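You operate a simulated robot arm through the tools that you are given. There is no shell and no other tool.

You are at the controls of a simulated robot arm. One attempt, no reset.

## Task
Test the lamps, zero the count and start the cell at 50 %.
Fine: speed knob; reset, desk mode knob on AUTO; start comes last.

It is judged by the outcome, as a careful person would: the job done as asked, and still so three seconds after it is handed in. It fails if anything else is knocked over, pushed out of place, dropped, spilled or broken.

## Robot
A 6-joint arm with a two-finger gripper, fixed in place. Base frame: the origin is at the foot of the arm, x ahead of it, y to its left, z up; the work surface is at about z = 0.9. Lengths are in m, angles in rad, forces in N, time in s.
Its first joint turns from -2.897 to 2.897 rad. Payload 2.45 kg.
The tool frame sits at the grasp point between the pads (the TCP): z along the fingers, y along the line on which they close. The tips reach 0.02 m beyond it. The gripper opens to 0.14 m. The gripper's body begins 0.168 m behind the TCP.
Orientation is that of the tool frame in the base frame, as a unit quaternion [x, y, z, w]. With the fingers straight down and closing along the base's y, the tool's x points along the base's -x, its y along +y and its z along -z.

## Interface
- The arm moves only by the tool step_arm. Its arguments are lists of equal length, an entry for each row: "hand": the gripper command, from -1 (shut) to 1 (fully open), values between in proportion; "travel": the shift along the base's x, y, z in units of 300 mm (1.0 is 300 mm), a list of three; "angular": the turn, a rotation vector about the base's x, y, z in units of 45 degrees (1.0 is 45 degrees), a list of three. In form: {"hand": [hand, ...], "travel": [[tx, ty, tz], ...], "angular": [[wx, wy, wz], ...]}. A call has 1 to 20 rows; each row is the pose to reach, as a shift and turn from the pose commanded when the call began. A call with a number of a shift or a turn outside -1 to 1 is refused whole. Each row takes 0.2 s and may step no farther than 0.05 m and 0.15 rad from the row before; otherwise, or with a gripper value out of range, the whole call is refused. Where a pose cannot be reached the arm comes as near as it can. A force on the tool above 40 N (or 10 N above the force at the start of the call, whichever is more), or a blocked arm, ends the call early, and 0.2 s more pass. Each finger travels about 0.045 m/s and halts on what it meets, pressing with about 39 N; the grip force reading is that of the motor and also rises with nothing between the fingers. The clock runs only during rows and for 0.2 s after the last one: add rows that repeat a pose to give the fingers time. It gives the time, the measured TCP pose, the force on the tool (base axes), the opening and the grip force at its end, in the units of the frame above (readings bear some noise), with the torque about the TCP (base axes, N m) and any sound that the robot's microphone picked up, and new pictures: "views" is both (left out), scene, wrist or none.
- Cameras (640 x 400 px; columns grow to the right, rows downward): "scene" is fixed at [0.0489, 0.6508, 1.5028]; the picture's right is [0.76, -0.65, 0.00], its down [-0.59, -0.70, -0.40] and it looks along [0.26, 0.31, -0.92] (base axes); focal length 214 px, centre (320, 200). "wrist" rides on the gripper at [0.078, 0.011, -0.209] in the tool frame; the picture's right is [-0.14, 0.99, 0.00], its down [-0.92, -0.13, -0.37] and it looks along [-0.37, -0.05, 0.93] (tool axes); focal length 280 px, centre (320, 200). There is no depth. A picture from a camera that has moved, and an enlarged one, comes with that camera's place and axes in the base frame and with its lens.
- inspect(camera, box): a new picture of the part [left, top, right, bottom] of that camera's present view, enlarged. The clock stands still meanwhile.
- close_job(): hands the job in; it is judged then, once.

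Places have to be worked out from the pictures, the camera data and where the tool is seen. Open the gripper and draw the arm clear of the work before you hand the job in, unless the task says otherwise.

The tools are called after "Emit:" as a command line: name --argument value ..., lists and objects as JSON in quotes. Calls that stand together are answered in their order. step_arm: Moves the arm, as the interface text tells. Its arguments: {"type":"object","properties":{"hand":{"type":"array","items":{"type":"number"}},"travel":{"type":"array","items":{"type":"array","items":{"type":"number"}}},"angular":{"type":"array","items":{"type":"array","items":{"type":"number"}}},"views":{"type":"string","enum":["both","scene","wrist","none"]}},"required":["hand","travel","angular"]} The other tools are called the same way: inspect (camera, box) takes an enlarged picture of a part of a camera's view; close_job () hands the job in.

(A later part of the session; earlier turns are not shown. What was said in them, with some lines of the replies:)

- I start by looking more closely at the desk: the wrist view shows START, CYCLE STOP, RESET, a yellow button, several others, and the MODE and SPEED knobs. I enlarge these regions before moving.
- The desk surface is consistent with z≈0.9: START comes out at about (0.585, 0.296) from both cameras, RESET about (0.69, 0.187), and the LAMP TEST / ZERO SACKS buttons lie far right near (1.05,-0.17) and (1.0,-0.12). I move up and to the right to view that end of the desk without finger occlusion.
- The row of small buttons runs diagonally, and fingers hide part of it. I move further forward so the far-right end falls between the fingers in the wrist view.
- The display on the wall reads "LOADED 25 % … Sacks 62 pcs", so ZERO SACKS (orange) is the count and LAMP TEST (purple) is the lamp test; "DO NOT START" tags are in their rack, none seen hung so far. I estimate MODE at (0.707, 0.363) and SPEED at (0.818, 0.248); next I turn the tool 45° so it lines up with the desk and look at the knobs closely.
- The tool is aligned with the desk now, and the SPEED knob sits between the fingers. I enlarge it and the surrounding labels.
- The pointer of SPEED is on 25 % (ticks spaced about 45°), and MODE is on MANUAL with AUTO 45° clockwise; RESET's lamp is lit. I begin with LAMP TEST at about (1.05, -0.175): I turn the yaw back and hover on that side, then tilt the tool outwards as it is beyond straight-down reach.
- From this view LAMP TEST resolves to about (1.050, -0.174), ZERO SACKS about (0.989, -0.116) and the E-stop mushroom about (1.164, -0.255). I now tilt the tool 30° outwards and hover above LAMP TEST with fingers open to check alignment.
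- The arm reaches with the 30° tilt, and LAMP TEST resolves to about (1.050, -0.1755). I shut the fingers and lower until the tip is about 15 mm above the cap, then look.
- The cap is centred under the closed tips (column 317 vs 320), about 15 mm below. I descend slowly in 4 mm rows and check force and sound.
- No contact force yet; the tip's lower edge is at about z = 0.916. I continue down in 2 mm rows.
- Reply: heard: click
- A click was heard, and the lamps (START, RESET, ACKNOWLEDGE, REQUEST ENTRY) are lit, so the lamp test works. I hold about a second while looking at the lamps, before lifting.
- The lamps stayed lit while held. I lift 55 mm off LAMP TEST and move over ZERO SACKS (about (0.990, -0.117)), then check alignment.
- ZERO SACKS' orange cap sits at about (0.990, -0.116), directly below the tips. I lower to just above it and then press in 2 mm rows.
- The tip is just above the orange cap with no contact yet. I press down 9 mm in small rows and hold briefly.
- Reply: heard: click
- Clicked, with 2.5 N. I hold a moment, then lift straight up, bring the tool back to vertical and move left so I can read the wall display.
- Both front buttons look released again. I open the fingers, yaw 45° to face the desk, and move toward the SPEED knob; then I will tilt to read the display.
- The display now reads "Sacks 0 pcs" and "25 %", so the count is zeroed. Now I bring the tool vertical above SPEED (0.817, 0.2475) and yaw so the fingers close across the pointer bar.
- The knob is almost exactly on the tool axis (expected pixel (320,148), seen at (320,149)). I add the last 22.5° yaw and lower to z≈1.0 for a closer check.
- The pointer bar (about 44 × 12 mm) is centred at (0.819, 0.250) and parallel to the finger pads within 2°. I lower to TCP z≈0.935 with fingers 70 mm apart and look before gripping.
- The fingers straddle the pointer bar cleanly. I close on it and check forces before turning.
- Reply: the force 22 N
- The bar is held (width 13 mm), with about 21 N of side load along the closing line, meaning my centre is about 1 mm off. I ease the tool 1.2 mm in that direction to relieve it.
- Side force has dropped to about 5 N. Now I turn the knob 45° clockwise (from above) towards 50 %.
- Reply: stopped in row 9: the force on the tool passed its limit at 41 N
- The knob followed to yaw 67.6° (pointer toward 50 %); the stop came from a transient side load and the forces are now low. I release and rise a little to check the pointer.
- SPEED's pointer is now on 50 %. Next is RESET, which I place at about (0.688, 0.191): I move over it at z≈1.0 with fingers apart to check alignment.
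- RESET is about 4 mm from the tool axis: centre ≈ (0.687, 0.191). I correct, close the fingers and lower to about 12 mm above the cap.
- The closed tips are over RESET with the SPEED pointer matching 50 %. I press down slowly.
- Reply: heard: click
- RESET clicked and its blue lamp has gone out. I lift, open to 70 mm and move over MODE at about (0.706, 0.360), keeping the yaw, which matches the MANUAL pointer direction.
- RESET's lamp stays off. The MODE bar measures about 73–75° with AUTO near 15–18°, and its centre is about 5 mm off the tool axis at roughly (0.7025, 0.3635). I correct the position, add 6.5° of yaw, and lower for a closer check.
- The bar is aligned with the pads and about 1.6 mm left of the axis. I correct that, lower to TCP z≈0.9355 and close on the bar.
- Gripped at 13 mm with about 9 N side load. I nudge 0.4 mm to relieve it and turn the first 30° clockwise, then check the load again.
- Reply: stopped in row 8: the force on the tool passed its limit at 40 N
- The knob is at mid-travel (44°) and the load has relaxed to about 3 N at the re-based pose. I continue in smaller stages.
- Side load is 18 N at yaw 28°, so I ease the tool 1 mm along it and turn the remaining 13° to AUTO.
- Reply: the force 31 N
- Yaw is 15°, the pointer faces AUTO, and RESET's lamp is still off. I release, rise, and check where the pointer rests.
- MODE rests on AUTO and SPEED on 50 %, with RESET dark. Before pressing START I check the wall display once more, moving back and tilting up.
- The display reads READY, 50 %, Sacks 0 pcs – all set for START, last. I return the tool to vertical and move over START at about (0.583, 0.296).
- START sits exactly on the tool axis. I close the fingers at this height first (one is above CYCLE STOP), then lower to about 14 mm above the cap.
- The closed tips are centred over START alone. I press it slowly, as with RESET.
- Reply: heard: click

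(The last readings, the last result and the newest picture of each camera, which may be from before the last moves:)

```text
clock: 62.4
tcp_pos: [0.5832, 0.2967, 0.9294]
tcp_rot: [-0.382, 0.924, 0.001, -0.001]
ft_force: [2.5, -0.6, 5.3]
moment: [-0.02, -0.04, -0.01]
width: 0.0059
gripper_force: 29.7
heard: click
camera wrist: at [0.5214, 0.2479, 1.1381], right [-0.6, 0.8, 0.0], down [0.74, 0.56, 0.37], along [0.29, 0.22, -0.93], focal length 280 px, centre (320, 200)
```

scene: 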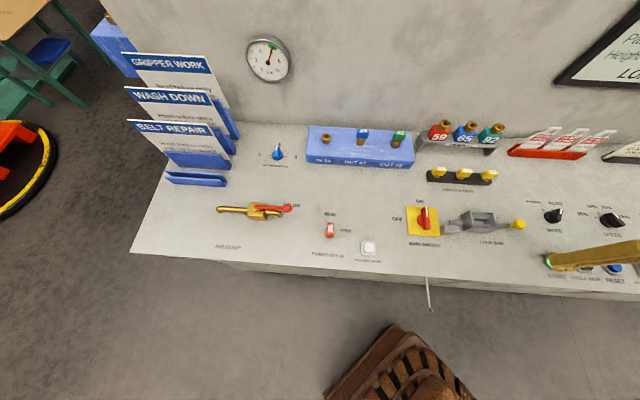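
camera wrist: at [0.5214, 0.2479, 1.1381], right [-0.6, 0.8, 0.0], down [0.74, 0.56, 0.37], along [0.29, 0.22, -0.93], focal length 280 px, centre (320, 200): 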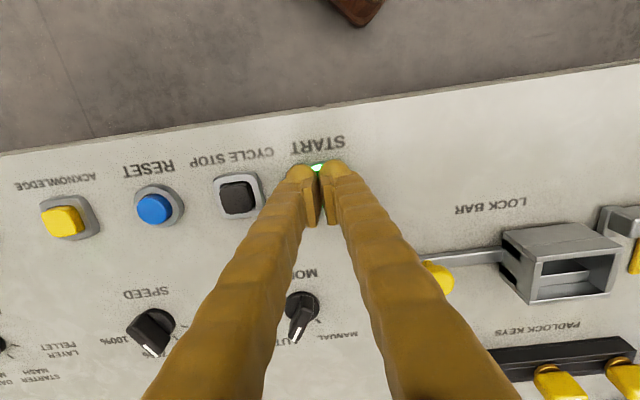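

START clicked and its green lamp is lit. I lift straight up, then move clear, open the gripper and tilt to read the display.

Emit:
step_arm --hand '[-1, -1, -1, -1, 0, 0.5, 1, 1, 1, 1, 1, 1, 1, 1, 1]' --travel '[[0, 0, 0.1], [0, 0, 0.2], [0, 0, 0.33], [0, 0, 0.45], [0.06, -0.07, 0.55], [0.12, -0.14, 0.65], [0.18, -0.21, 0.75], [0.24, -0.29, 0.85], [0.31, -0.37, 0.9], [0.38, -0.45, 0.9], [0.45, -0.53, 0.9], [0.52, -0.61, 0.9], [0.58, -0.68, 0.9], [0.63, -0.73, 0.9], [0.63, -0.73, 0.9]]' --angular '[[0, 0, 0], [0, 0, 0], [0, 0, 0], [0, 0, 0], [0, 0, 0], [0, 0, 0], [0.08, -0.08, 0], [0.16, -0.16, 0], [0.24, -0.24, 0], [0.32, -0.32, 0], [0.4, -0.4, 0], [0.48, -0.48, 0], [0.56, -0.56, 0], [0.56, -0.56, 0], [0.56, -0.56, 0]]' --views "both"

Emit:
inspect --camera "scene" --box '[480, 180, 640, 290]'

Emit:
inspect --camera "wrist" --box '[200, 0, 560, 400]'

```text
clock: 65.6
tcp_pos: [0.7706, 0.0769, 1.2002]
tcp_rot: [-0.365, 0.88, 0.118, 0.281]
ft_force: [-0.7, 0.6, 0.1]
moment: [0.0, 0.0, 0.01]
width: 0.1399
gripper_force: 0.0
camera wrist: at [0.6336, -0.0485, 1.3234], right [-0.62, 0.78, 0.08], down [0.47, 0.29, 0.83], along [0.63, 0.56, -0.54], focal length 280 px, centre (320, 200)
```

scene: 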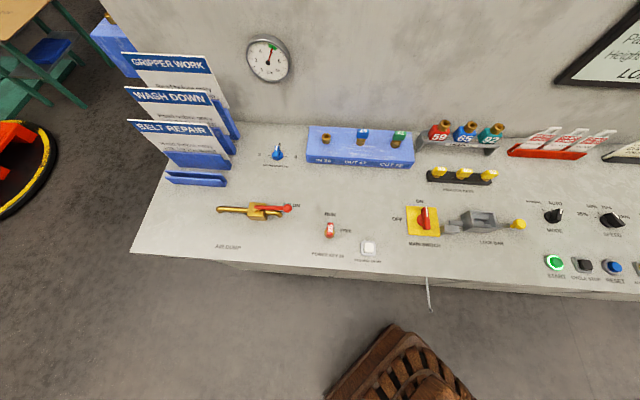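
wrist: 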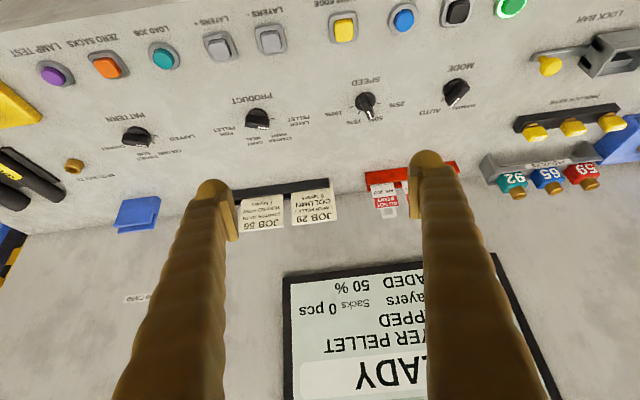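

```text
3.64 times, centred on (560, 235) of scene
camera zoom: at [0.0489, 0.6508, 1.5028], right [0.76, -0.65, 0.0], down [-0.59, -0.7, -0.4], along [0.26, 0.31, -0.92], focal length 780 px, centre (-553, 73)
```

zoom: 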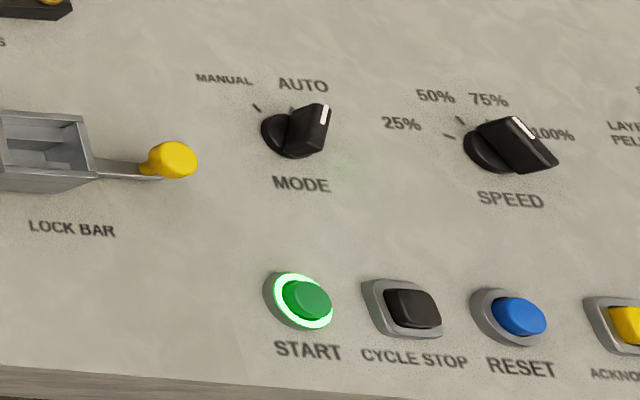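

```text
1.00 times, centred on (380, 200) of wrist (not enlarged: the box is as wide or as high as the picture)
camera zoom: at [0.6336, -0.0485, 1.3234], right [-0.62, 0.78, 0.08], down [0.47, 0.29, 0.83], along [0.63, 0.56, -0.54], focal length 280 px, centre (260, 200)
```

zoom: 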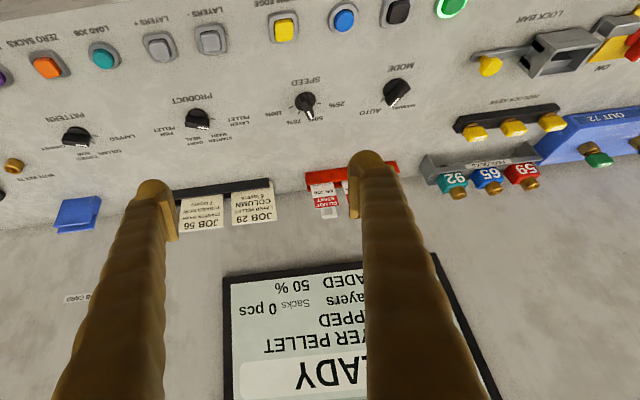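

The START lamp is on and steady, but the display header still looks like "READY"; I want to see all of it. I shift so the display falls between the fingers and tilt a bit more, letting some time pass.

Emit:
step_arm --hand '[1, 1, 1, 1, 1, 1, 1, 1]' --travel '[[-0.07, 0.03, 0.03], [-0.14, 0.06, 0.06], [-0.21, 0.09, 0.09], [-0.28, 0.12, 0.12], [-0.33, 0.14, 0.15], [-0.33, 0.14, 0.15], [-0.33, 0.14, 0.15], [-0.33, 0.14, 0.15]]' --angular '[[0.06, -0.06, 0], [0.12, -0.12, 0], [0.18, -0.18, 0], [0.24, -0.24, 0], [0.3, -0.3, 0], [0.3, -0.3, 0], [0.3, -0.3, 0], [0.3, -0.3, 0]]' --views "both"

Emit:
inspect --camera "wrist" --box '[200, 150, 460, 400]'

```text
clock: 67.4
tcp_pos: [0.6735, 0.1199, 1.2452]
tcp_rot: [-0.342, 0.82, 0.178, 0.423]
ft_force: [0.3, 0.5, 0.4]
moment: [-0.02, -0.02, 0.02]
width: 0.1401
gripper_force: 0.1
camera wrist: at [0.5142, -0.0275, 1.3017], right [-0.65, 0.75, 0.12], down [0.26, 0.07, 0.96], along [0.72, 0.65, -0.24], focal length 280 px, centre (320, 200)
```

scene: 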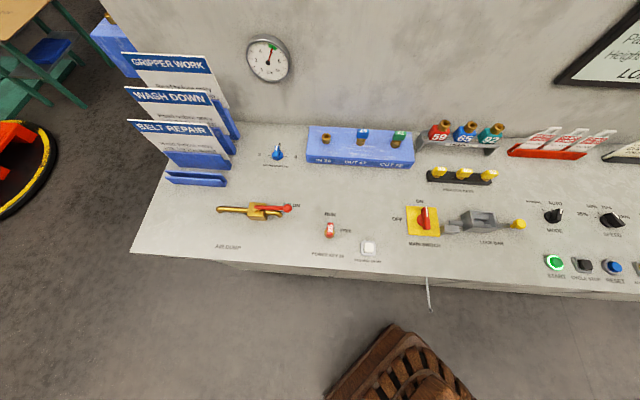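
wrist: 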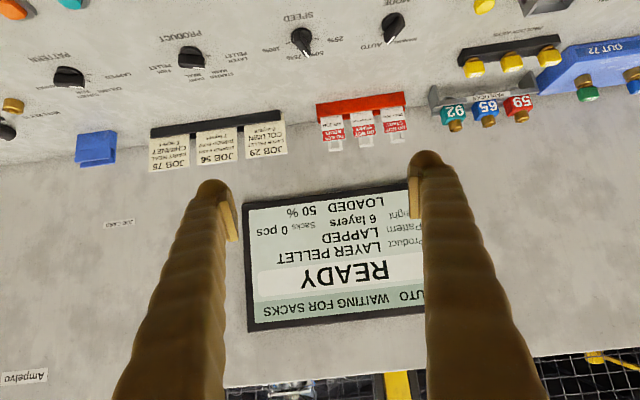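

```text
1.60 times, centred on (330, 275) of wrist
camera zoom: at [0.5142, -0.0275, 1.3017], right [-0.65, 0.75, 0.12], down [0.26, 0.07, 0.96], along [0.72, 0.65, -0.24], focal length 449 px, centre (304, 80)
```

zoom: 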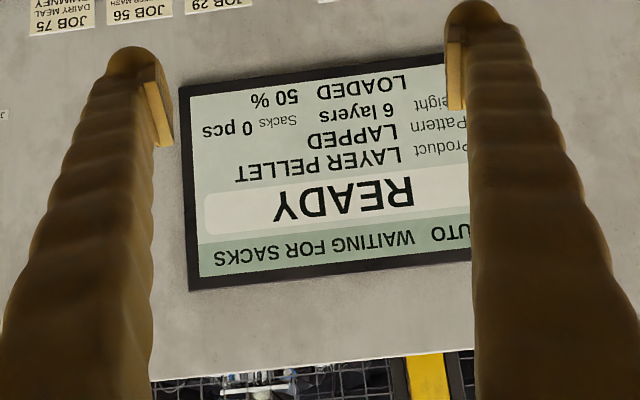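

The display now reads "AUTO – WAITING FOR SACKS", READY, 50 %, Sacks 0 pcs, and the START lamp is steadily lit: the cell is running. The gripper is open and clear of the desk, nothing else was disturbed, so I hand the job in.

Emit:
close_job

```text
The job is handed in.
```

The cell is started in AUTO at 50 %, with the sack count at zero. The last display reading was "AUTO – WAITING FOR SACKS", READY, 50 %, Sacks 0 pcs, and the START lamp was on.

1. **Lamp test:** I held LAMP TEST for about a second. The START, RESET, ACKNOWLEDGE and REQUEST ENTRY lamps showed lit.
2. **Count:** I pressed ZERO SACKS, and the display went from 62 to 0 pcs.
3. **Speed:** I turned the SPEED knob from 25 % to 50 %. The display confirmed 50 %.
4. **Reset:** I pressed RESET, and its blue lamp went out and stayed out.
5. **Mode:** I turned the MODE knob from MANUAL to AUTO.
6. **Start:** I pressed START last, after the display read READY, 50 % and 0 pcs.

Turning each knob briefly hit the 40 N force limit, which ended that move early. Both knobs ended on the right mark. I saw nothing else on the desk moved. The arm was clear with the gripper open when I handed in.
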